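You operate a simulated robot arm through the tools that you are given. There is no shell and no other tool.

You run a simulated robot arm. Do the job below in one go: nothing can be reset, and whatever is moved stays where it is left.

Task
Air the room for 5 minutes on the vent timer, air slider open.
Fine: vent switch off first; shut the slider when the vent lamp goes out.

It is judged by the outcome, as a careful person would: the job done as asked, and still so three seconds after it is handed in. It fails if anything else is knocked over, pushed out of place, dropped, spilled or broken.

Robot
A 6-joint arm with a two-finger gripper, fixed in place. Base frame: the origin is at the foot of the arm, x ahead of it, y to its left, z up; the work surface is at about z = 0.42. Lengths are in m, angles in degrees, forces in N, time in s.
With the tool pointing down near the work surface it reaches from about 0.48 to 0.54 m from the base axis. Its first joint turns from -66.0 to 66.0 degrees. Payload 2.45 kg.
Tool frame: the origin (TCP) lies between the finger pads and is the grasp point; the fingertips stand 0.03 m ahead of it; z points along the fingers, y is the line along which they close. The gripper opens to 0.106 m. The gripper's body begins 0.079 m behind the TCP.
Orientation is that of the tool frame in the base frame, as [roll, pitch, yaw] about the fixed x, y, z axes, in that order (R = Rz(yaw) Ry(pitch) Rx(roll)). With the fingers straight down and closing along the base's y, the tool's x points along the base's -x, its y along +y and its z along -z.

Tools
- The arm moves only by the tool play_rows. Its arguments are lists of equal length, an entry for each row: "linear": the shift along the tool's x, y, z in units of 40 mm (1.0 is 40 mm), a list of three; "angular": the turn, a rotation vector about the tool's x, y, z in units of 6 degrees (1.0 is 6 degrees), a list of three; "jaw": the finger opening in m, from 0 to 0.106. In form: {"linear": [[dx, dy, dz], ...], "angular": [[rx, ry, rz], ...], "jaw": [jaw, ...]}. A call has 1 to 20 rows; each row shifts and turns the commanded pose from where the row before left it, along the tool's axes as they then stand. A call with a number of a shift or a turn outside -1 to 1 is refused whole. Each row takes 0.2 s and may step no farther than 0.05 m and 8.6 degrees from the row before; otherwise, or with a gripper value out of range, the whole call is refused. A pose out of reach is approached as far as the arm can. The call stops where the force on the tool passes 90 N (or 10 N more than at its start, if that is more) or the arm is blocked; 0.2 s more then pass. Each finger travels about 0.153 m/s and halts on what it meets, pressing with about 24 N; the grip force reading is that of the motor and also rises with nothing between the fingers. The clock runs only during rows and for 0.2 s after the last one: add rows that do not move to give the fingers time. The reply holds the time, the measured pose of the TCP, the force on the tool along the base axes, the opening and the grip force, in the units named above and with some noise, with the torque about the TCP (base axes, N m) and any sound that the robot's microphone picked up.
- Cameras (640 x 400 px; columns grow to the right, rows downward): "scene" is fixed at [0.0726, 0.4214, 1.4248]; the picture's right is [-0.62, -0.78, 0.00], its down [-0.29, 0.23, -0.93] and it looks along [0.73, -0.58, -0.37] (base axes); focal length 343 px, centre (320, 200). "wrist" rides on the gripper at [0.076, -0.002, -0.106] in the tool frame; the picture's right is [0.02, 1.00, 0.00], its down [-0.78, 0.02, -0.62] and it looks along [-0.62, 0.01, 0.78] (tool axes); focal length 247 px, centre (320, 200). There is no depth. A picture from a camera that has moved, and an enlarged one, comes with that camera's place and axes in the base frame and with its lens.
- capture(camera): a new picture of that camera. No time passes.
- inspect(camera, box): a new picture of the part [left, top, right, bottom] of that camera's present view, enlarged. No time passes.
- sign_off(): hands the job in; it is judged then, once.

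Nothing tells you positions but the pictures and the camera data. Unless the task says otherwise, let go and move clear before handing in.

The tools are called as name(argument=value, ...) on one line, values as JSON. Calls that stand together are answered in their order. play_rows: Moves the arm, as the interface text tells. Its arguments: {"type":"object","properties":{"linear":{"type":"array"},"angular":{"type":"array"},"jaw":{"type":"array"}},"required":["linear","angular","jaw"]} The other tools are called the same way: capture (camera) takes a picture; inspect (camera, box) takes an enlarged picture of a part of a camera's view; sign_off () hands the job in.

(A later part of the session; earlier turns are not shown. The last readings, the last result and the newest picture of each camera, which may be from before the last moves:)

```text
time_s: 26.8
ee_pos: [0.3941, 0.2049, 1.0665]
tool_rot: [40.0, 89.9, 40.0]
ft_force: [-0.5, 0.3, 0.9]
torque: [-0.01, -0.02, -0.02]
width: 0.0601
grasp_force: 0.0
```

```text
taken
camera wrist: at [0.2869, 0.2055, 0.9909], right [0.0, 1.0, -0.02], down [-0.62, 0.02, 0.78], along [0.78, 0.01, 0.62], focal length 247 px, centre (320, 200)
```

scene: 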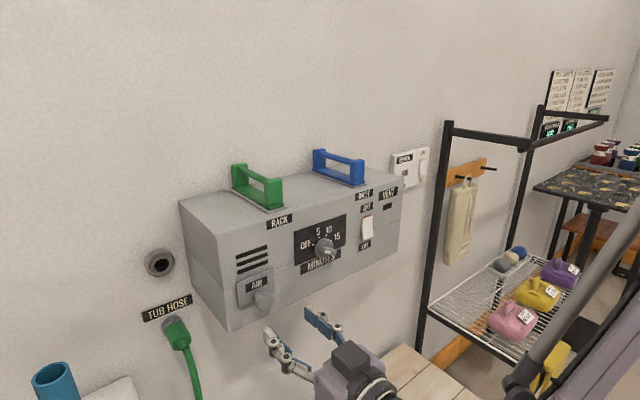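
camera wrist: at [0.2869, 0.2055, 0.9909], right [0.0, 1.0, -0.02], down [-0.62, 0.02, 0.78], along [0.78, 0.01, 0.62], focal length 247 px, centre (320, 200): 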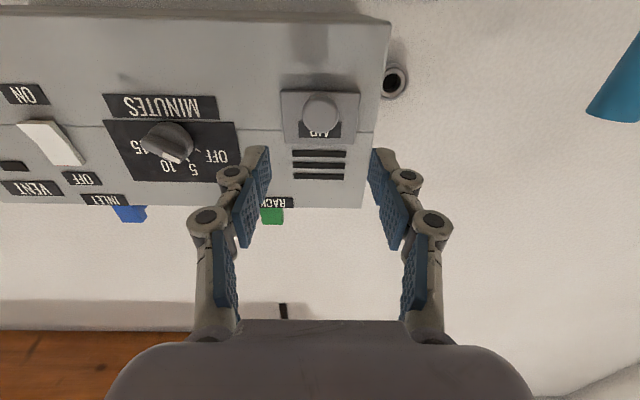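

The slider is open. Next is the timer dial, whose axis is near (y 0.061, z 1.102) with its pointer bar at OFF, roughly 28° above horizontal. I'll move in front of it and roll the tool so the fingers straddle the bar.

play_rows(linear=[[-0.222, -0.9, 0], [-0.222, -0.9, 0], [-0.222, -0.9, 0], [-0.222, -0.9, 0], [0, 0, 0]], angular=[[0, 0, 0], [0, 0, 0], [0, 0, 0], [0, 0, 0], [0, 0, 0]], jaw=[0.06, 0.06, 0.06, 0.06, 0.06])

capture(camera="wrist")

inspect(camera="wrist", box=[240, 50, 400, 160])

```text
time_s: 28.0
ee_pos: [0.3961, 0.06, 1.1029]
tool_rot: [41.7, 89.9, 41.8]
ft_force: [-0.2, 0.3, -0.8]
torque: [0.02, 0.01, 0.0]
width: 0.0601
grasp_force: 0.0
```

```text
taken
camera wrist: at [0.2884, 0.0601, 1.0269], right [0.0, 1.0, -0.02], down [-0.62, 0.02, 0.78], along [0.78, 0.01, 0.62], focal length 247 px, centre (320, 200)
```

wrist: 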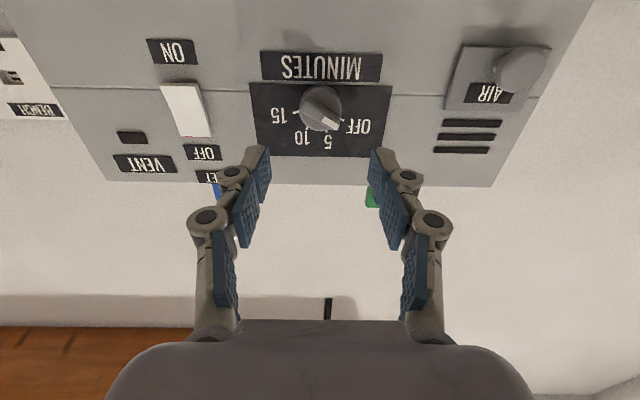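

```text
3.64 times, centred on (320, 105) of wrist
camera zoom: at [0.2884, 0.0601, 1.0269], right [0.0, 1.0, -0.02], down [-0.62, 0.02, 0.78], along [0.78, 0.01, 0.62], focal length 898 px, centre (320, 546)
```

zoom: 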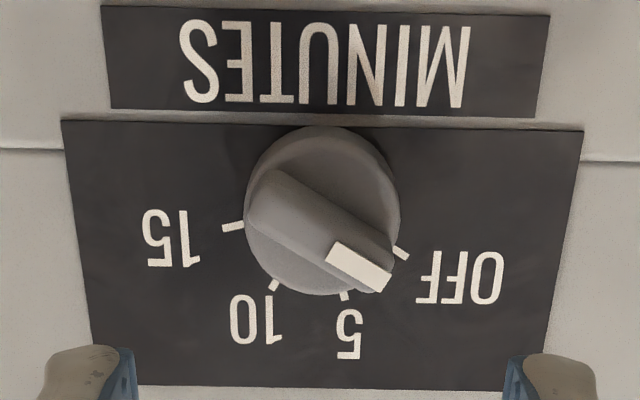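

The tick angles work out to about OFF 27°, 5 at 74°, 10 at 123° and 15 at 168°, measured from the left going up. I'll roll the tool about -63° so the jaws close across the bar, then check the view.

play_rows(linear=[[0.04, 0.03, 0], [0, 0, 0], [0, 0, 0], [0, 0, 0], [0, 0, 0], [0, 0, 0], [0, 0, 0], [0, 0, 0], [0, 0, 0], [0, 0, 0], [0, 0, 0], [0, 0, 0], [0, 0, 0]], angular=[[0, 0, 0], [0, 0, -1], [0, 0, -1], [0, 0, -1], [0, 0, -1], [0, 0, -1], [0, 0, -1], [0, 0, -1], [0, 0, -1], [0, 0, -1], [0, 0, -1], [0, 0, -0.5], [0, 0, 0]], jaw=[0.05, 0.045, 0.045, 0.045, 0.045, 0.045, 0.045, 0.045, 0.045, 0.045, 0.045, 0.045, 0.045])

capture(camera="wrist")

capture(camera="scene")

```text
time_s: 30.8
ee_pos: [0.3947, 0.0616, 1.1004]
tool_rot: [-90.0, 27.1, -89.9]
ft_force: [-0.4, -0.5, -0.2]
torque: [0.01, 0.02, -0.02]
width: 0.0451
grasp_force: 0.2
```

```text
taken
camera wrist: at [0.2877, -0.0051, 1.0671], right [0.0, 0.43, -0.9], down [-0.62, 0.71, 0.34], along [0.78, 0.56, 0.27], focal length 247 px, centre (320, 200)
```

wrist: 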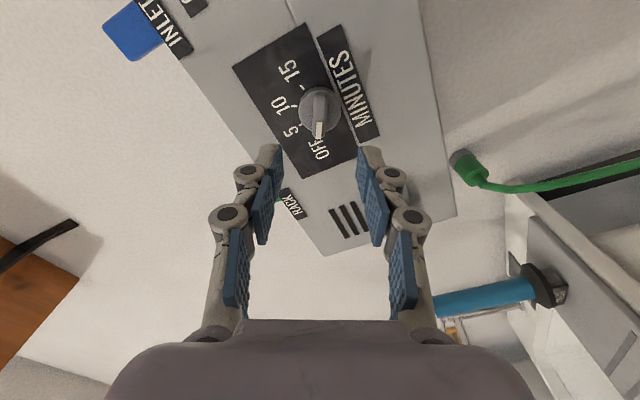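

```text
taken
```

scene: 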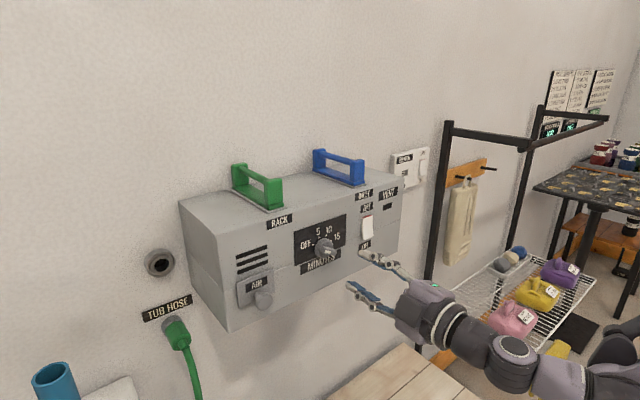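

The bar now lies along the finger plane and is centred. I'll approach in stages.

play_rows(linear=[[0, 0, 0.6], [0, 0, 0.5], [0, 0, 0.3], [0, 0, 0], [0, 0, 0]], angular=[[0, 0, 0], [0, 0, 0], [0, 0, 0], [0, 0, 0], [0, 0, 0]], jaw=[0.045, 0.045, 0.045, 0.045, 0.045])

inspect(camera="wrist", box=[220, 80, 420, 220])

inspect(camera="scene", box=[270, 200, 390, 290])

```text
time_s: 32.0
ee_pos: [0.4517, 0.0616, 1.0998]
tool_rot: [-90.0, 27.0, -90.0]
ft_force: [-0.6, 0.1, 0.2]
torque: [0.01, -0.01, 0.0]
width: 0.0448
grasp_force: 0.1
```

```text
2.86 times, centred on (320, 150) of wrist
camera zoom: at [0.3436, -0.0057, 1.0672], right [0.0, 0.44, -0.9], down [-0.62, 0.7, 0.34], along [0.78, 0.56, 0.27], focal length 706 px, centre (320, 343)
```

zoom: 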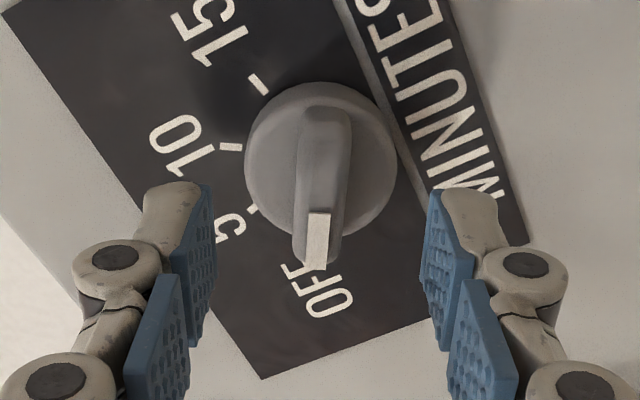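

```text
4.44 times, centred on (330, 245) of scene
camera zoom: at [0.0726, 0.4214, 1.4248], right [-0.62, -0.78, 0.0], down [-0.29, 0.23, -0.93], along [0.73, -0.58, -0.37], focal length 1524 px, centre (276, 0)
```

zoom: 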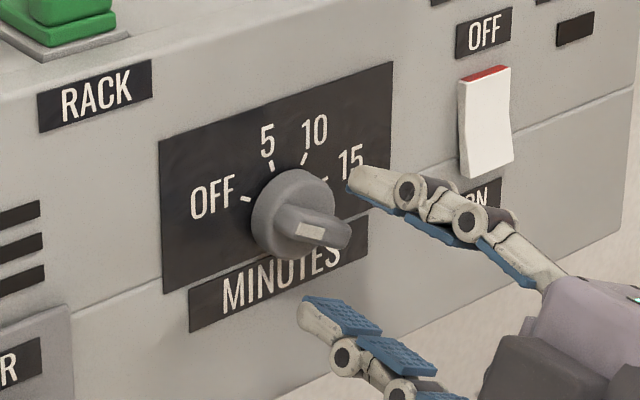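

play_rows(linear=[[0, 0, 0.2], [0, 0, 0.2], [0, 0, 0], [0, 0, 0]], angular=[[0, 0, 0], [0, 0, 0], [0, 0, 0], [0, 0, 0]], jaw=[0.04, 0.035, 0.03, 0.03])

inspect(camera="wrist", box=[220, 80, 420, 220])

inspect(camera="scene", box=[270, 200, 390, 290])

```text
time_s: 33.0
ee_pos: [0.4665, 0.0604, 1.1005]
tool_rot: [-89.8, 27.0, -90.0]
ft_force: [-17.5, -3.6, 8.6]
torque: [-0.02, -0.56, -0.28]
width: 0.0402
grasp_force: 6.5
```

```text
2.86 times, centred on (320, 150) of wrist
camera zoom: at [0.3581, -0.0058, 1.0666], right [0.0, 0.44, -0.9], down [-0.62, 0.71, 0.34], along [0.78, 0.56, 0.27], focal length 706 px, centre (320, 343)
```

zoom: 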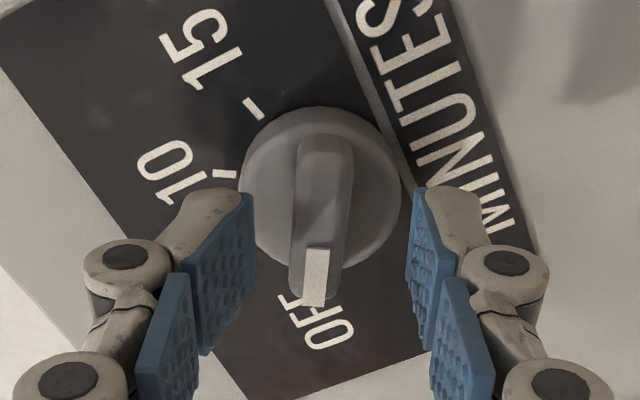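

```text
4.44 times, centred on (330, 245) of scene
camera zoom: at [0.0719, 0.4212, 1.4249], right [-0.62, -0.78, 0.0], down [-0.29, 0.23, -0.93], along [0.73, -0.58, -0.37], focal length 1524 px, centre (276, 0)
```

zoom: 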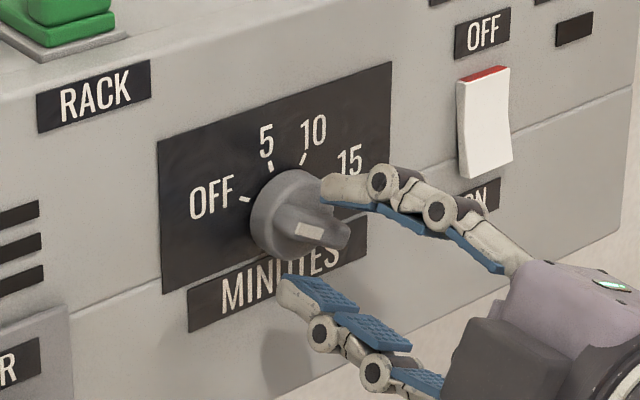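

A fingertip is touching the dial's round base. I'll back off a few millimetres so only the raised bar gets gripped.

play_rows(linear=[[0, 0, -0.15], [0, 0, 0], [0, 0, 0]], angular=[[0, 0, 0], [0, 0, 0], [0, 0, 0]], jaw=[0.045, 0.03, 0.03])

inspect(camera="wrist", box=[220, 80, 420, 220])

inspect(camera="scene", box=[270, 200, 390, 290])

```text
time_s: 33.8
ee_pos: [0.4609, 0.0601, 1.101]
tool_rot: [-90.0, 27.0, -89.9]
ft_force: [-0.4, -0.8, -0.7]
torque: [-0.01, 0.0, -0.01]
width: 0.03
grasp_force: 0.1
```

```text
2.86 times, centred on (320, 150) of wrist
camera zoom: at [0.3532, -0.0059, 1.0668], right [0.0, 0.44, -0.9], down [-0.62, 0.7, 0.34], along [0.78, 0.56, 0.27], focal length 706 px, centre (320, 343)
```

zoom: 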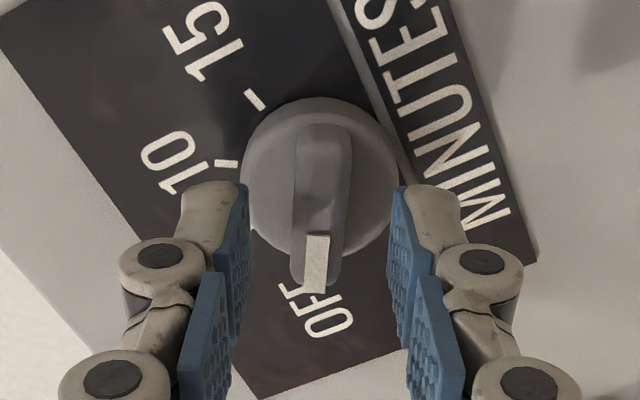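

```text
4.44 times, centred on (330, 245) of scene
camera zoom: at [0.0726, 0.4214, 1.4248], right [-0.62, -0.78, 0.0], down [-0.29, 0.23, -0.93], along [0.73, -0.58, -0.37], focal length 1524 px, centre (276, 0)
```

zoom: 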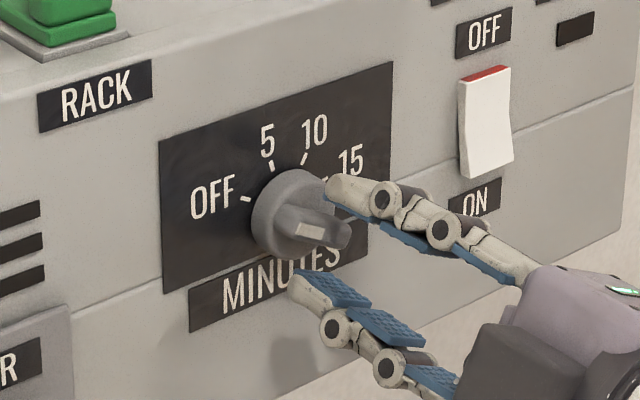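

The fingers close freely here with the tips at about x = 0.491. I'll close on the bar.

play_rows(linear=[[0, 0, 0], [0, 0, 0], [0, 0, 0]], angular=[[0, 0, 0], [0, 0, 0], [0, 0, 0]], jaw=[0.02, 0.005, 0.005])

inspect(camera="wrist", box=[220, 80, 420, 220])

inspect(camera="scene", box=[270, 200, 390, 290])

```text
time_s: 34.6
ee_pos: [0.4592, 0.0612, 1.0994]
tool_rot: [-90.0, 26.9, -89.9]
ft_force: [0.3, -0.3, -0.5]
torque: [0.01, 0.04, -0.01]
width: 0.0049
grasp_force: 0.0
```

```text
2.86 times, centred on (320, 150) of wrist
camera zoom: at [0.3531, -0.006, 1.0668], right [0.0, 0.44, -0.9], down [-0.62, 0.7, 0.34], along [0.78, 0.56, 0.27], focal length 706 px, centre (320, 343)
```

zoom: 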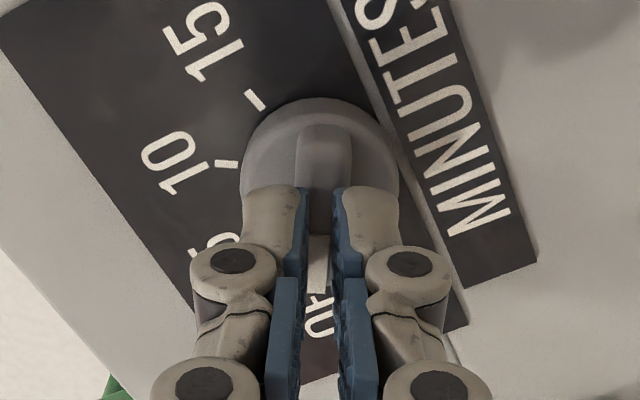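

```text
4.44 times, centred on (330, 245) of scene
camera zoom: at [0.0726, 0.4214, 1.4248], right [-0.62, -0.78, 0.0], down [-0.29, 0.23, -0.93], along [0.73, -0.58, -0.37], focal length 1524 px, centre (276, 0)
```

zoom: 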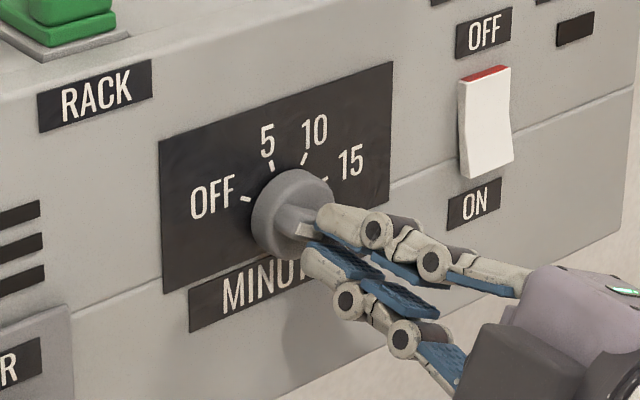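

The jaws closed to 0.005 without meeting anything, so the tips were just short of the bar. I'll reopen slightly, go about 4–5 mm deeper and close again.

play_rows(linear=[[0, 0, 0], [0, 0, 0], [0, 0, 0.11], [0, 0, 0]], angular=[[0, 0, 0], [0, 0, 0], [0, 0, 0], [0, 0, 0]], jaw=[0.015, 0.026, 0.026, 0.026])

```text
time_s: 35.6
ee_pos: [0.4623, 0.0615, 1.0997]
tool_rot: [-89.9, 27.1, -90.0]
ft_force: [-45.8, -1.8, -1.7]
torque: [0.04, 0.07, -0.04]
width: 0.0297
grasp_force: 10.5
```

inspect(camera="wrist", box=[220, 80, 420, 220])

inspect(camera="scene", box=[290, 215, 370, 275])

```text
2.86 times, centred on (320, 150) of wrist
camera zoom: at [0.3552, -0.0059, 1.0665], right [0.0, 0.44, -0.9], down [-0.62, 0.7, 0.34], along [0.78, 0.56, 0.27], focal length 706 px, centre (320, 343)
```

zoom: 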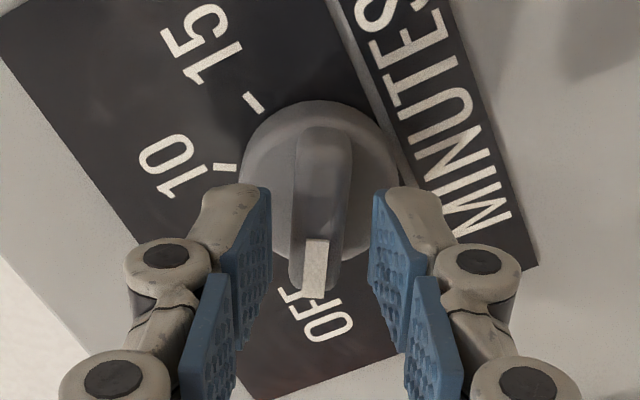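

```text
6.67 times, centred on (330, 245) of scene
camera zoom: at [0.0712, 0.4213, 1.4248], right [-0.62, -0.78, 0.0], down [-0.29, 0.23, -0.93], along [0.73, -0.58, -0.37], focal length 2286 px, centre (253, -100)
```

zoom: 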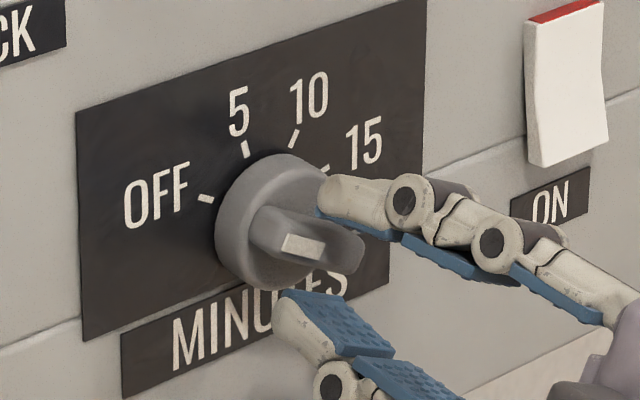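

The pressing force and the stuck jaw width suggest the dial is best held by its round rim, about 0.040 m across. I'll back off, open to 0.055, go deeper around the rim without touching the panel, and close there.

play_rows(linear=[[0, 0, -0.2], [0, 0, 0], [0, 0, 0], [0, 0, 0.2], [0, 0, 0.2], [0, 0, 0]], angular=[[0, 0, 0], [0, 0, 0], [0, 0, 0], [0, 0, 0], [0, 0, 0], [0, 0, 0]], jaw=[0.04, 0.055, 0.055, 0.055, 0.055, 0.055])

inspect(camera="wrist", box=[220, 80, 420, 220])

inspect(camera="scene", box=[290, 215, 370, 275])

```text
time_s: 37.0
ee_pos: [0.4724, 0.0616, 1.1009]
tool_rot: [-90.1, 27.0, -89.9]
ft_force: [-0.2, 0.8, -0.5]
torque: [0.01, 0.0, 0.03]
width: 0.0551
grasp_force: 0.0
```

```text
2.86 times, centred on (320, 150) of wrist
camera zoom: at [0.3655, -0.0048, 1.067], right [0.0, 0.44, -0.9], down [-0.62, 0.7, 0.34], along [0.78, 0.56, 0.27], focal length 706 px, centre (320, 343)
```

zoom: 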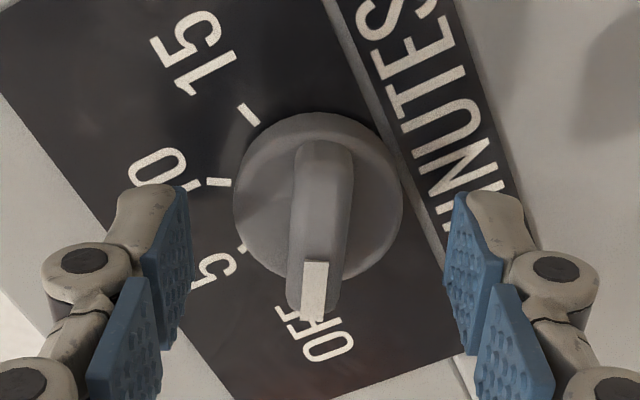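

```text
6.67 times, centred on (330, 245) of scene
camera zoom: at [0.0726, 0.4214, 1.4248], right [-0.62, -0.78, 0.0], down [-0.29, 0.23, -0.93], along [0.73, -0.58, -0.37], focal length 2286 px, centre (253, -100)
```

zoom: 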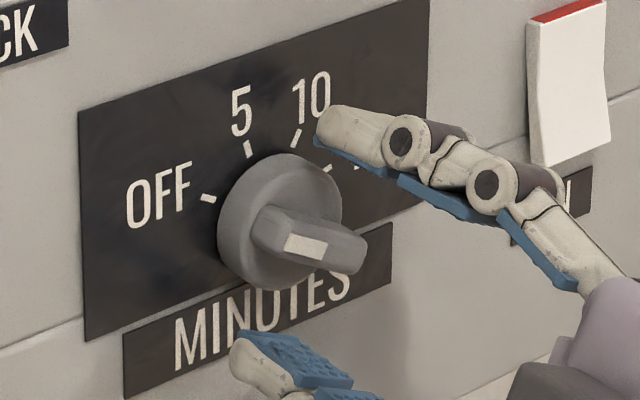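

play_rows(linear=[[0, 0, 0.1], [0, 0, 0], [0, 0, 0], [0, 0, 0]], angular=[[0, 0, 0], [0, 0, 0], [0, 0, 0], [0, 0, 0]], jaw=[0.055, 0.045, 0.035, 0.035])

inspect(camera="wrist", box=[220, 80, 420, 220])

inspect(camera="scene", box=[290, 215, 370, 275])

```text
time_s: 38.0
ee_pos: [0.477, 0.0617, 1.0993]
tool_rot: [-90.0, 27.0, -90.1]
ft_force: [1.6, -2.3, 4.0]
torque: [0.0, -0.05, -0.08]
width: 0.0378
grasp_force: 2.2
```

```text
2.86 times, centred on (320, 150) of wrist
camera zoom: at [0.3697, -0.0048, 1.0672], right [0.0, 0.44, -0.9], down [-0.62, 0.71, 0.34], along [0.78, 0.56, 0.27], focal length 706 px, centre (320, 343)
```

zoom: 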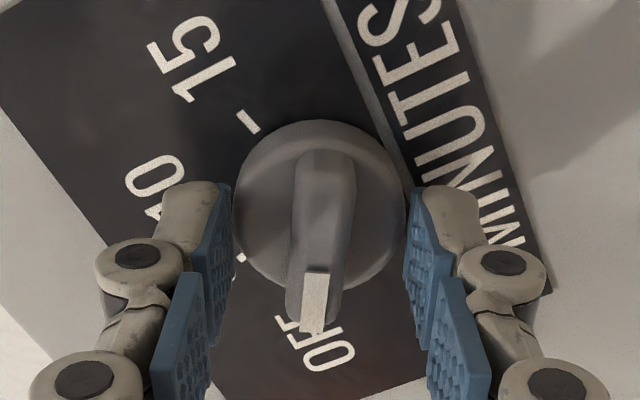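

```text
6.67 times, centred on (330, 245) of scene
camera zoom: at [0.0726, 0.4213, 1.4248], right [-0.62, -0.78, 0.0], down [-0.29, 0.23, -0.93], along [0.73, -0.58, -0.37], focal length 2286 px, centre (253, -100)
```

zoom: 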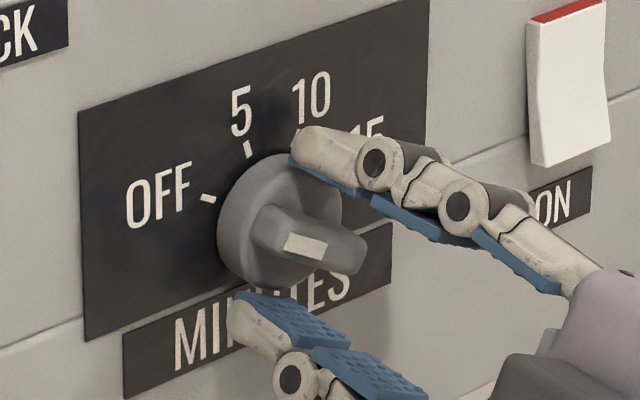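

The fingers hold the rim at about 0.038 m. I'll grip firmly and turn the dial clockwise about halfway first, toward 5.

play_rows(linear=[[0, 0, 0], [0, 0, 0], [0, 0, 0], [0, 0, 0], [0, 0, 0], [0, 0, 0]], angular=[[0, 0, 0], [0, 0, 0], [0, 0, 0.8], [0, 0, 0.8], [0, 0, 0.8], [0, 0, 0]], jaw=[0.025, 0.02, 0.02, 0.02, 0.02, 0.02])

inspect(camera="wrist", box=[220, 80, 420, 220])

inspect(camera="scene", box=[290, 180, 410, 275])

```text
time_s: 39.4
ee_pos: [0.4772, 0.0608, 1.1018]
tool_rot: [-89.9, 41.5, -89.9]
ft_force: [3.7, -3.7, 33.5]
torque: [-0.1, -0.76, -0.44]
width: 0.0367
grasp_force: 44.8
```

```text
2.86 times, centred on (320, 150) of wrist
camera zoom: at [0.3697, 0.0053, 1.0515], right [0.0, 0.65, -0.76], down [-0.62, 0.6, 0.51], along [0.78, 0.47, 0.4], focal length 706 px, centre (320, 343)
```

zoom: 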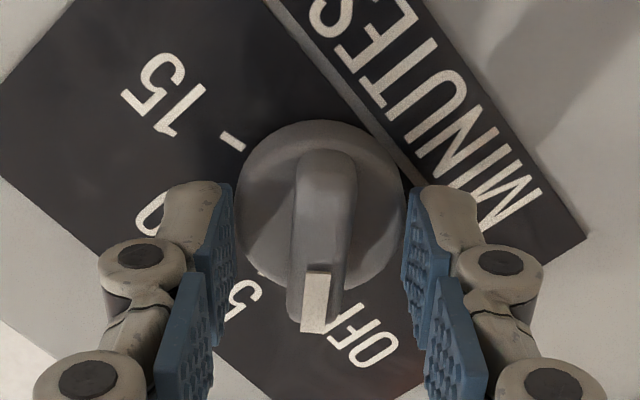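

```text
4.21 times, centred on (350, 228) of scene
camera zoom: at [0.0722, 0.4212, 1.4248], right [-0.62, -0.78, 0.0], down [-0.29, 0.23, -0.93], along [0.73, -0.58, -0.37], focal length 1444 px, centre (194, 84)
```

zoom: 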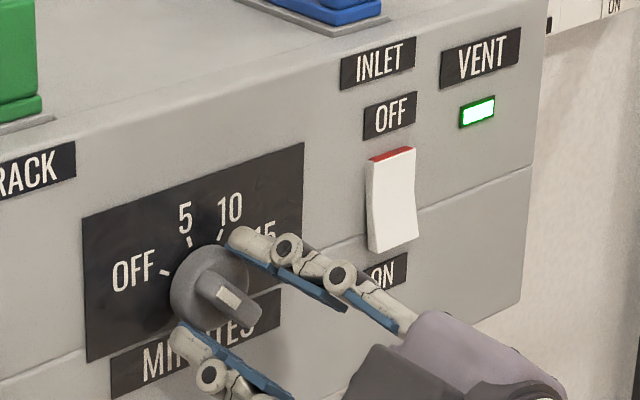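

The vent lamp came on and the dial is turning with the grip. I'll ease the side load slightly and carry on to the 5 mark.

play_rows(linear=[[-0.025, -0.028, 0], [0, 0, 0], [0, 0, 0], [0, 0, 0], [0, 0, 0], [0, 0, 0]], angular=[[0, 0, 0.9], [0, 0, 1], [0, 0, 1], [0, 0, 1], [0, 0, 1], [0, 0, 0]], jaw=[0.02, 0.02, 0.02, 0.02, 0.02, 0.02])

inspect(camera="wrist", box=[220, 80, 420, 220])

inspect(camera="scene", box=[290, 180, 410, 275])

```text
time_s: 40.8
ee_pos: [0.4772, 0.0611, 1.1021]
tool_rot: [-89.9, 71.0, -90.1]
ft_force: [-14.0, -9.0, -27.8]
torque: [-0.03, 0.96, -0.44]
width: 0.0367
grasp_force: 45.0
```

```text
2.86 times, centred on (320, 150) of wrist
camera zoom: at [0.3696, 0.0366, 1.0299], right [0.0, 0.94, -0.35], down [-0.62, 0.27, 0.73], along [0.78, 0.21, 0.58], focal length 706 px, centre (320, 343)
```

zoom: 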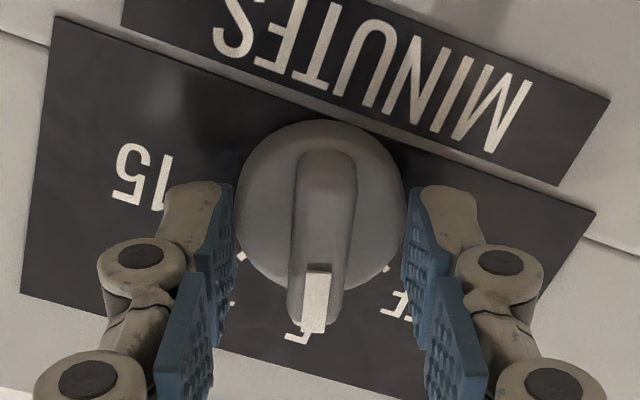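

```text
4.21 times, centred on (350, 228) of scene
camera zoom: at [0.0726, 0.4211, 1.4248], right [-0.62, -0.78, 0.0], down [-0.29, 0.23, -0.93], along [0.73, -0.58, -0.37], focal length 1444 px, centre (194, 84)
```

zoom: 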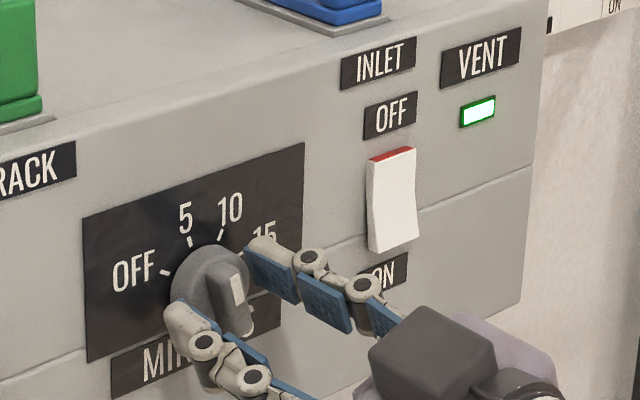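

inspect(camera="wrist", box=[280, 150, 370, 210])

inspect(camera="scene", box=[300, 215, 360, 260])

```text
6.67 times, centred on (325, 180) of wrist
camera zoom: at [0.3696, 0.0366, 1.0299], right [0.0, 0.94, -0.35], down [-0.62, 0.27, 0.73], along [0.78, 0.21, 0.58], focal length 1646 px, centre (287, 333)
```

zoom: 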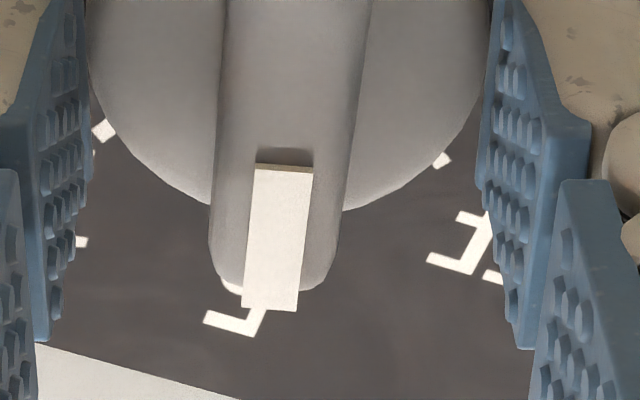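

```text
8.89 times, centred on (330, 238) of scene
camera zoom: at [0.0726, 0.4211, 1.4248], right [-0.62, -0.78, 0.0], down [-0.29, 0.23, -0.93], along [0.73, -0.58, -0.37], focal length 3048 px, centre (231, -133)
```

zoom: 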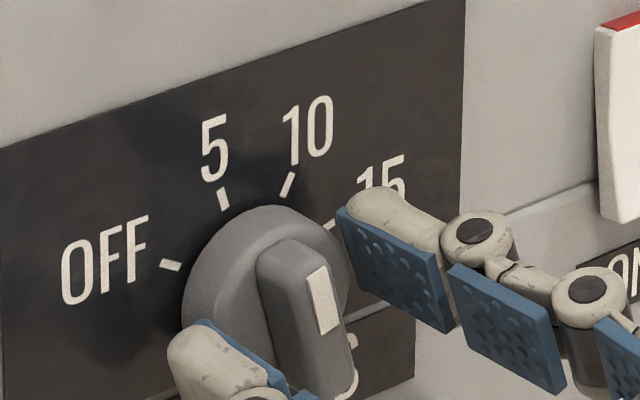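

inspect(camera="scene", box=[314, 222, 346, 246])

inspect(camera="wrist", box=[290, 110, 360, 205])

```text
16.00 times, centred on (330, 234) of scene
camera zoom: at [0.0726, 0.4211, 1.4248], right [-0.62, -0.78, 0.0], down [-0.29, 0.23, -0.93], along [0.73, -0.58, -0.37], focal length 5487 px, centre (160, -344)
```

zoom: 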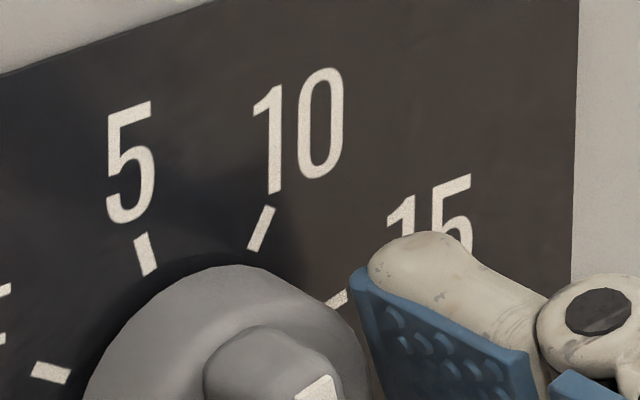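

```text
4.21 times, centred on (325, 158) of wrist
camera zoom: at [0.3696, 0.0366, 1.0299], right [0.0, 0.94, -0.35], down [-0.62, 0.27, 0.73], along [0.78, 0.21, 0.58], focal length 1040 px, centre (299, 379)
```

zoom: 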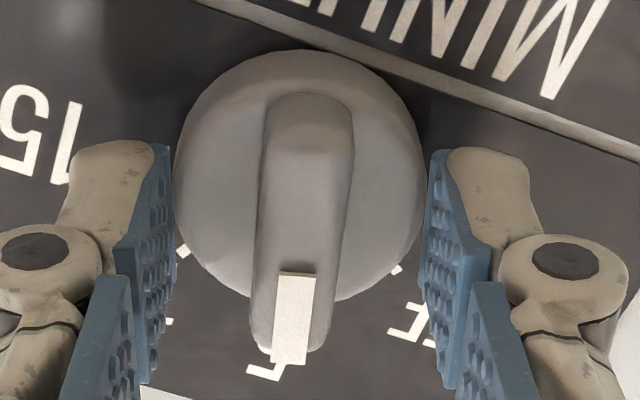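

The mark is within about a degree or two of the 5 tick and the lamp is lit. I'll add a small final nudge, then open the fingers and back straight out.

play_rows(linear=[[0, 0, 0], [0, 0, 0], [0, 0, 0], [0, 0, 0], [0, 0, -0.3], [0, 0, -0.6], [0, 0, -0.8], [0, 0, -0.5], [0, 0, 0]], angular=[[0, 0, 0.35], [0, 0, 0], [0, 0, 0], [0, 0, 0], [0, 0, 0], [0, 0, 0], [0, 0, 0], [0, 0, 0], [0, 0, 0]], jaw=[0.02, 0.02, 0.045, 0.055, 0.055, 0.055, 0.055, 0.055, 0.055])

capture(camera="wrist")

inspect(camera="scene", box=[290, 180, 410, 275])

```text
time_s: 42.8
ee_pos: [0.3885, 0.0622, 1.1016]
tool_rot: [-89.8, 72.9, -89.8]
ft_force: [0.7, -0.9, -0.2]
torque: [0.04, 0.01, -0.03]
width: 0.0551
grasp_force: 0.1
```

```text
taken
camera wrist: at [0.2818, 0.0406, 1.0295], right [0.0, 0.95, -0.31], down [-0.62, 0.25, 0.74], along [0.78, 0.2, 0.59], focal length 247 px, centre (320, 200)
```

wrist: 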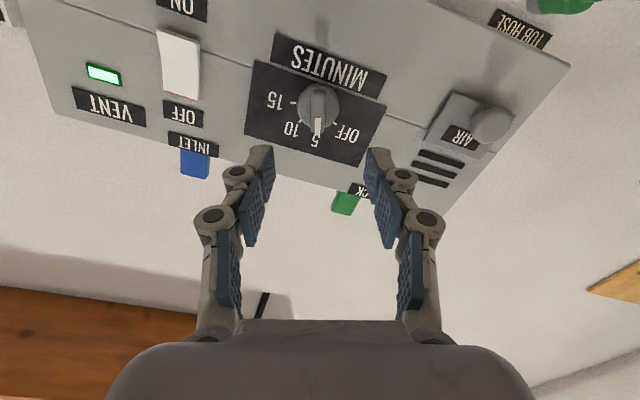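

```text
4.21 times, centred on (350, 228) of scene
camera zoom: at [0.0726, 0.4214, 1.4248], right [-0.62, -0.78, 0.0], down [-0.29, 0.23, -0.93], along [0.73, -0.58, -0.37], focal length 1444 px, centre (194, 84)
```

zoom: 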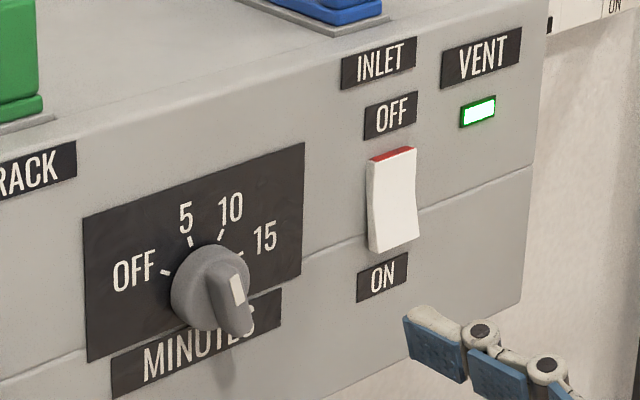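

inspect(camera="wrist", box=[250, 50, 390, 160])

inspect(camera="scene", box=[225, 205, 345, 310])

```text
3.64 times, centred on (320, 105) of wrist
camera zoom: at [0.2818, 0.0406, 1.0295], right [0.0, 0.95, -0.31], down [-0.62, 0.25, 0.74], along [0.78, 0.2, 0.59], focal length 898 px, centre (320, 546)
```

zoom: 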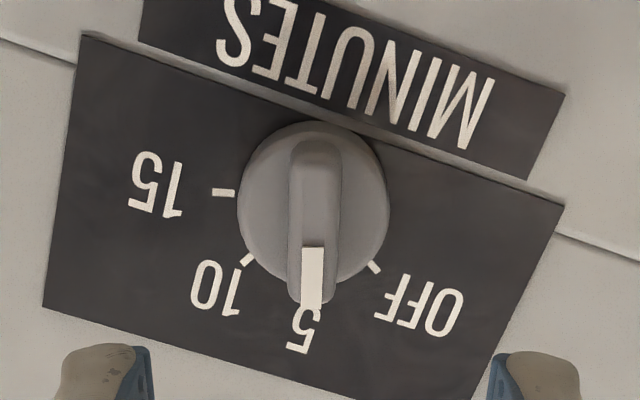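

```text
3.81 times, centred on (285, 258) of scene
camera zoom: at [0.0726, 0.4214, 1.4248], right [-0.62, -0.78, 0.0], down [-0.29, 0.23, -0.93], along [0.73, -0.58, -0.37], focal length 1306 px, centre (453, -19)
```

zoom: 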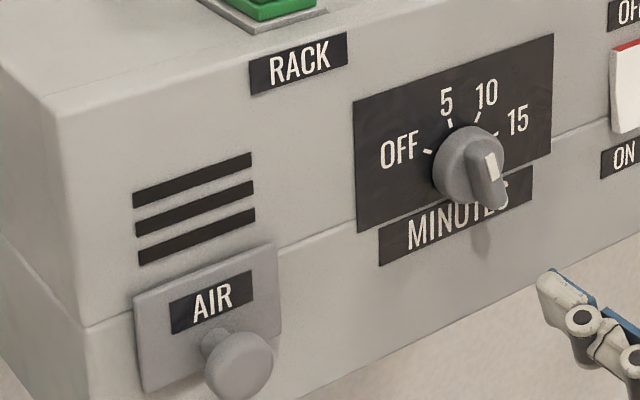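

The mark sits on 5, the lamp is lit, the slider is open and the switch is OFF. While the timer runs I'll roll back and wait in front of the slider knob without touching it.

play_rows(linear=[[0, 0, 0], [0, 0, 0], [0, 0, 0], [0.216, 0.895, 0], [0.216, 0.895, 0], [0.216, 0.895, 0], [0.216, 0.895, 0], [0, 0, 0]], angular=[[0, 0, 0.95], [0, 0, 0.95], [0, 0, 0.95], [0, 0, 0], [0, 0, 0], [0, 0, 0], [0, 0, 0], [0, 0, 0]], jaw=[0.06, 0.06, 0.06, 0.06, 0.06, 0.06, 0.06, 0.06])

capture(camera="wrist")

inspect(camera="scene", box=[220, 180, 420, 320])

```text
time_s: 44.6
ee_pos: [0.3894, 0.2046, 1.0674]
tool_rot: [45.9, 89.8, 46.1]
ft_force: [0.6, 0.2, -0.7]
torque: [-0.05, -0.01, 0.01]
width: 0.0601
grasp_force: 0.1
```

```text
taken
camera wrist: at [0.2826, 0.2053, 0.9908], right [0.0, 1.0, -0.02], down [-0.62, 0.02, 0.78], along [0.78, 0.01, 0.62], focal length 247 px, centre (320, 200)
```

wrist: 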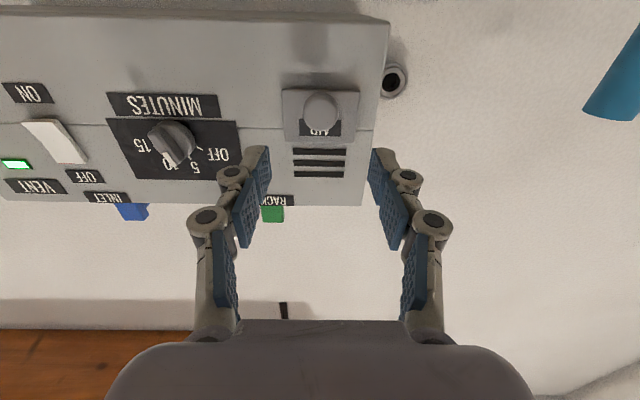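

```text
2.86 times, centred on (320, 250) of scene
camera zoom: at [0.0726, 0.4214, 1.4248], right [-0.62, -0.78, 0.0], down [-0.29, 0.23, -0.93], along [0.73, -0.58, -0.37], focal length 980 px, centre (320, 57)
```

zoom: 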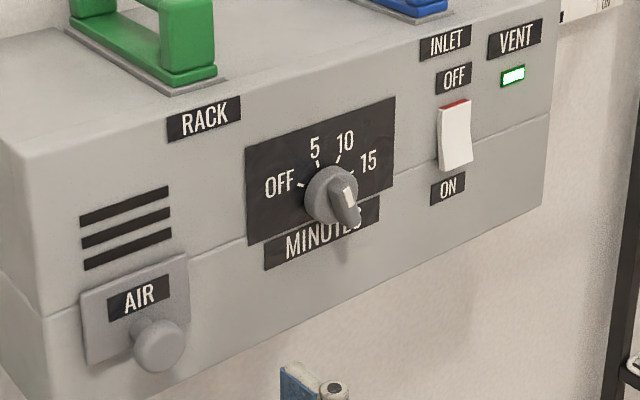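

I'm in position in front of the slider knob. Now I'll wait and watch the lamp.

play_rows(linear=[[0, 0, 0], [0, 0, 0], [0, 0, 0], [0, 0, 0], [0, 0, 0], [0, 0, 0], [0, 0, 0], [0, 0, 0], [0, 0, 0], [0, 0, 0], [0, 0, 0], [0, 0, 0], [0, 0, 0], [0, 0, 0], [0, 0, 0], [0, 0, 0], [0, 0, 0], [0, 0, 0], [0, 0, 0], [0, 0, 0]], angular=[[0, 0, 0], [0, 0, 0], [0, 0, 0], [0, 0, 0], [0, 0, 0], [0, 0, 0], [0, 0, 0], [0, 0, 0], [0, 0, 0], [0, 0, 0], [0, 0, 0], [0, 0, 0], [0, 0, 0], [0, 0, 0], [0, 0, 0], [0, 0, 0], [0, 0, 0], [0, 0, 0], [0, 0, 0], [0, 0, 0]], jaw=[0.06, 0.06, 0.06, 0.06, 0.06, 0.06, 0.06, 0.06, 0.06, 0.06, 0.06, 0.06, 0.06, 0.06, 0.06, 0.06, 0.06, 0.06, 0.06, 0.06])

inspect(camera="scene", box=[220, 180, 420, 320])

```text
time_s: 48.8
ee_pos: [0.3903, 0.2056, 1.068]
tool_rot: [41.1, 89.9, 41.2]
ft_force: [-0.2, 0.5, 0.0]
torque: [0.03, 0.01, 0.02]
width: 0.0603
grasp_force: 0.1
```

```text
2.86 times, centred on (320, 250) of scene
camera zoom: at [0.0726, 0.4214, 1.4248], right [-0.62, -0.78, 0.0], down [-0.29, 0.23, -0.93], along [0.73, -0.58, -0.37], focal length 980 px, centre (320, 57)
```

zoom: 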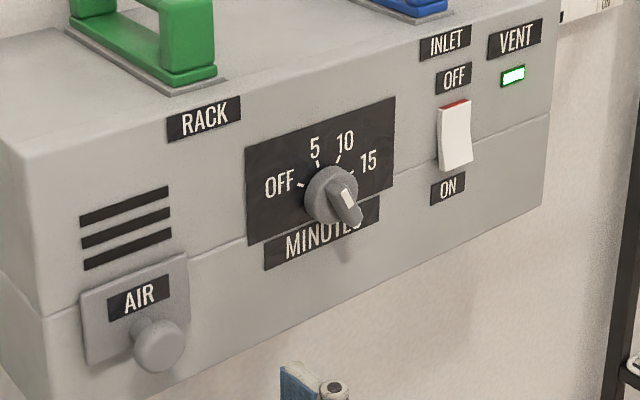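

play_rows(linear=[[0, 0, 0], [0, 0, 0], [0, 0, 0], [0, 0, 0], [0, 0, 0], [0, 0, 0], [0, 0, 0], [0, 0, 0], [0, 0, 0], [0, 0, 0], [0, 0, 0], [0, 0, 0], [0, 0, 0], [0, 0, 0], [0, 0, 0], [0, 0, 0], [0, 0, 0], [0, 0, 0], [0, 0, 0], [0, 0, 0]], angular=[[0, 0, 0], [0, 0, 0], [0, 0, 0], [0, 0, 0], [0, 0, 0], [0, 0, 0], [0, 0, 0], [0, 0, 0], [0, 0, 0], [0, 0, 0], [0, 0, 0], [0, 0, 0], [0, 0, 0], [0, 0, 0], [0, 0, 0], [0, 0, 0], [0, 0, 0], [0, 0, 0], [0, 0, 0], [0, 0, 0]], jaw=[0.06, 0.06, 0.06, 0.06, 0.06, 0.06, 0.06, 0.06, 0.06, 0.06, 0.06, 0.06, 0.06, 0.06, 0.06, 0.06, 0.06, 0.06, 0.06, 0.06])

inspect(camera="scene", box=[290, 180, 410, 275])

inspect(camera="wrist", box=[100, 90, 250, 190])

```text
time_s: 53.0
ee_pos: [0.3888, 0.2043, 1.0669]
tool_rot: [40.4, 89.9, 40.5]
ft_force: [0.4, -0.7, -0.1]
torque: [0.02, 0.02, 0.0]
width: 0.0603
grasp_force: 0.0
```

```text
4.21 times, centred on (350, 228) of scene
camera zoom: at [0.0726, 0.4214, 1.4248], right [-0.62, -0.78, 0.0], down [-0.29, 0.23, -0.93], along [0.73, -0.58, -0.37], focal length 1444 px, centre (194, 84)
```

zoom: 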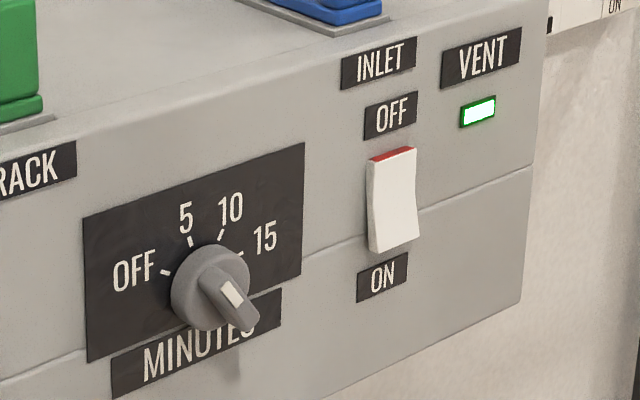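

```text
4.00 times, centred on (175, 140) of wrist
camera zoom: at [0.2827, 0.2049, 0.991], right [0.0, 1.0, -0.02], down [-0.62, 0.02, 0.78], along [0.78, 0.01, 0.62], focal length 988 px, centre (900, 440)
```

zoom: 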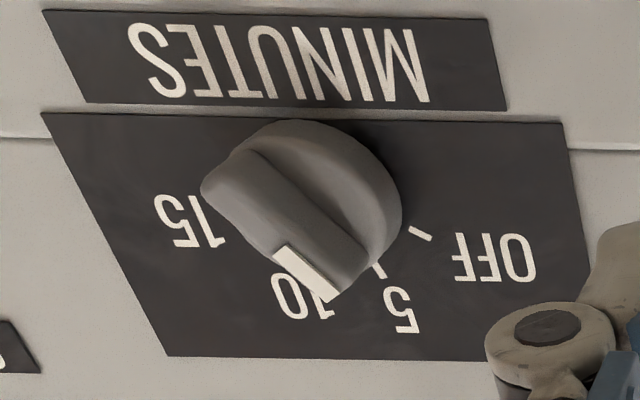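

The dial is running back toward OFF and the lamp is still on. I'll keep waiting.

play_rows(linear=[[0, 0, 0], [0, 0, 0], [0, 0, 0], [0, 0, 0], [0, 0, 0], [0, 0, 0], [0, 0, 0], [0, 0, 0], [0, 0, 0], [0, 0, 0], [0, 0, 0], [0, 0, 0], [0, 0, 0], [0, 0, 0], [0, 0, 0], [0, 0, 0], [0, 0, 0], [0, 0, 0], [0, 0, 0], [0, 0, 0]], angular=[[0, 0, 0], [0, 0, 0], [0, 0, 0], [0, 0, 0], [0, 0, 0], [0, 0, 0], [0, 0, 0], [0, 0, 0], [0, 0, 0], [0, 0, 0], [0, 0, 0], [0, 0, 0], [0, 0, 0], [0, 0, 0], [0, 0, 0], [0, 0, 0], [0, 0, 0], [0, 0, 0], [0, 0, 0], [0, 0, 0]], jaw=[0.06, 0.06, 0.06, 0.06, 0.06, 0.06, 0.06, 0.06, 0.06, 0.06, 0.06, 0.06, 0.06, 0.06, 0.06, 0.06, 0.06, 0.06, 0.06, 0.06])

inspect(camera="scene", box=[290, 180, 410, 275])

```text
time_s: 57.2
ee_pos: [0.3904, 0.2054, 1.0678]
tool_rot: [40.3, 89.8, 40.2]
ft_force: [-0.3, -0.3, -1.1]
torque: [-0.03, 0.02, -0.01]
width: 0.0602
grasp_force: 0.0
```

```text
4.21 times, centred on (350, 228) of scene
camera zoom: at [0.0726, 0.4214, 1.4248], right [-0.62, -0.78, 0.0], down [-0.29, 0.23, -0.93], along [0.73, -0.58, -0.37], focal length 1444 px, centre (194, 84)
```

zoom: 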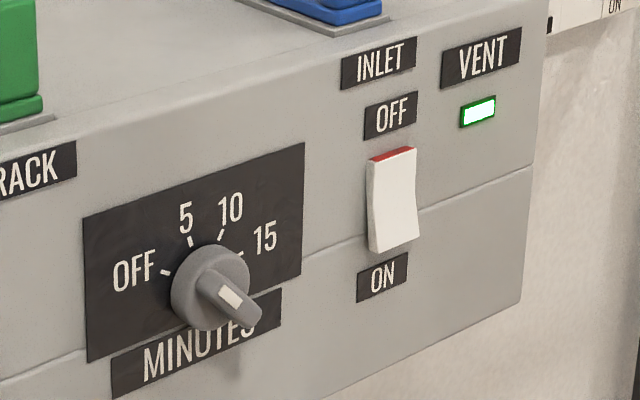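

play_rows(linear=[[0, 0, 0], [0, 0, 0], [0, 0, 0], [0, 0, 0], [0, 0, 0], [0, 0, 0], [0, 0, 0], [0, 0, 0], [0, 0, 0], [0, 0, 0], [0, 0, 0], [0, 0, 0], [0, 0, 0], [0, 0, 0], [0, 0, 0], [0, 0, 0], [0, 0, 0], [0, 0, 0], [0, 0, 0], [0, 0, 0]], angular=[[0, 0, 0], [0, 0, 0], [0, 0, 0], [0, 0, 0], [0, 0, 0], [0, 0, 0], [0, 0, 0], [0, 0, 0], [0, 0, 0], [0, 0, 0], [0, 0, 0], [0, 0, 0], [0, 0, 0], [0, 0, 0], [0, 0, 0], [0, 0, 0], [0, 0, 0], [0, 0, 0], [0, 0, 0], [0, 0, 0]], jaw=[0.06, 0.06, 0.06, 0.06, 0.06, 0.06, 0.06, 0.06, 0.06, 0.06, 0.06, 0.06, 0.06, 0.06, 0.06, 0.06, 0.06, 0.06, 0.06, 0.06])

inspect(camera="scene", box=[290, 180, 410, 275])

```text
time_s: 61.4
ee_pos: [0.3899, 0.2039, 1.0669]
tool_rot: [39.9, 89.9, 40.0]
ft_force: [0.1, 0.4, -0.2]
torque: [-0.01, 0.02, -0.01]
width: 0.0601
grasp_force: 0.0
```

```text
4.21 times, centred on (350, 228) of scene
camera zoom: at [0.0726, 0.4214, 1.4248], right [-0.62, -0.78, 0.0], down [-0.29, 0.23, -0.93], along [0.73, -0.58, -0.37], focal length 1444 px, centre (194, 84)
```

zoom: 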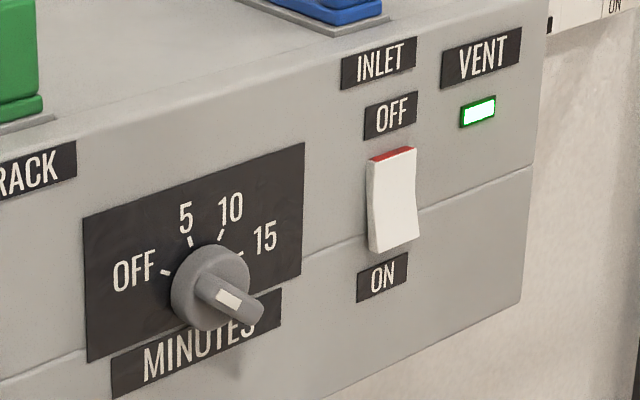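

Still lit, with the dial nearing OFF. I'll wait a bit longer.

play_rows(linear=[[0, 0, 0], [0, 0, 0], [0, 0, 0], [0, 0, 0], [0, 0, 0], [0, 0, 0], [0, 0, 0], [0, 0, 0], [0, 0, 0], [0, 0, 0], [0, 0, 0], [0, 0, 0], [0, 0, 0], [0, 0, 0], [0, 0, 0], [0, 0, 0], [0, 0, 0], [0, 0, 0], [0, 0, 0], [0, 0, 0]], angular=[[0, 0, 0], [0, 0, 0], [0, 0, 0], [0, 0, 0], [0, 0, 0], [0, 0, 0], [0, 0, 0], [0, 0, 0], [0, 0, 0], [0, 0, 0], [0, 0, 0], [0, 0, 0], [0, 0, 0], [0, 0, 0], [0, 0, 0], [0, 0, 0], [0, 0, 0], [0, 0, 0], [0, 0, 0], [0, 0, 0]], jaw=[0.06, 0.06, 0.06, 0.06, 0.06, 0.06, 0.06, 0.06, 0.06, 0.06, 0.06, 0.06, 0.06, 0.06, 0.06, 0.06, 0.06, 0.06, 0.06, 0.06])

inspect(camera="scene", box=[290, 180, 410, 275])

```text
time_s: 65.6
ee_pos: [0.3894, 0.2045, 1.0683]
tool_rot: [39.9, 89.9, 39.9]
ft_force: [0.4, -0.8, 0.7]
torque: [-0.02, -0.02, -0.03]
width: 0.0599
grasp_force: 0.1
```

```text
4.21 times, centred on (350, 228) of scene
camera zoom: at [0.0726, 0.4214, 1.4248], right [-0.62, -0.78, 0.0], down [-0.29, 0.23, -0.93], along [0.73, -0.58, -0.37], focal length 1444 px, centre (194, 84)
```

zoom: 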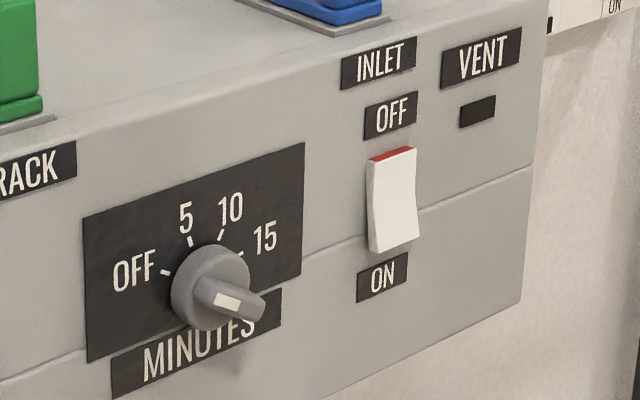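

The timer ran out and the vent lamp has gone dark. Now I'll shut the slider, starting by advancing with open fingers around the knob.

play_rows(linear=[[0, 0, 0.5], [0, 0, 0.5], [0, 0, 0.5], [0, 0, 0.4], [0, 0, 0], [0, 0, 0]], angular=[[0, 0, 0], [0, 0, 0], [0, 0, 0], [0, 0, 0], [0, 0, 0], [0, 0, 0]], jaw=[0.06, 0.06, 0.06, 0.06, 0.06, 0.06])

inspect(camera="wrist", box=[220, 80, 420, 220])

inspect(camera="scene", box=[220, 230, 340, 320])

```text
time_s: 67.0
ee_pos: [0.4649, 0.2055, 1.0681]
tool_rot: [38.7, 89.9, 38.9]
ft_force: [0.0, 0.0, 0.2]
torque: [-0.02, 0.0, 0.01]
width: 0.0599
grasp_force: 0.1
```

```text
2.86 times, centred on (320, 150) of wrist
camera zoom: at [0.358, 0.205, 0.9905], right [0.0, 1.0, -0.02], down [-0.62, 0.02, 0.78], along [0.78, 0.01, 0.62], focal length 706 px, centre (320, 343)
```

zoom: 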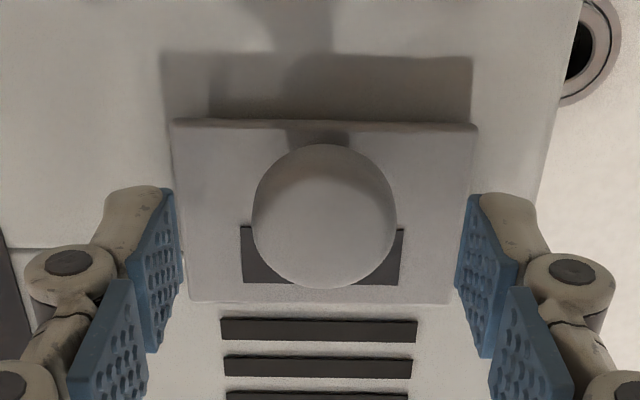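

```text
4.44 times, centred on (280, 275) of scene
camera zoom: at [0.0726, 0.4214, 1.4248], right [-0.62, -0.78, 0.0], down [-0.29, 0.23, -0.93], along [0.73, -0.58, -0.37], focal length 1524 px, centre (498, -133)
```

zoom: 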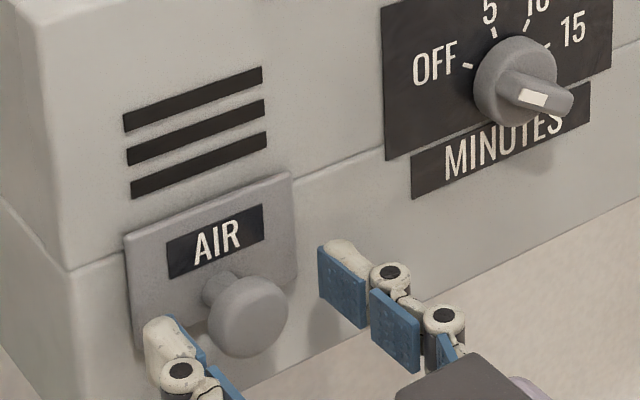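

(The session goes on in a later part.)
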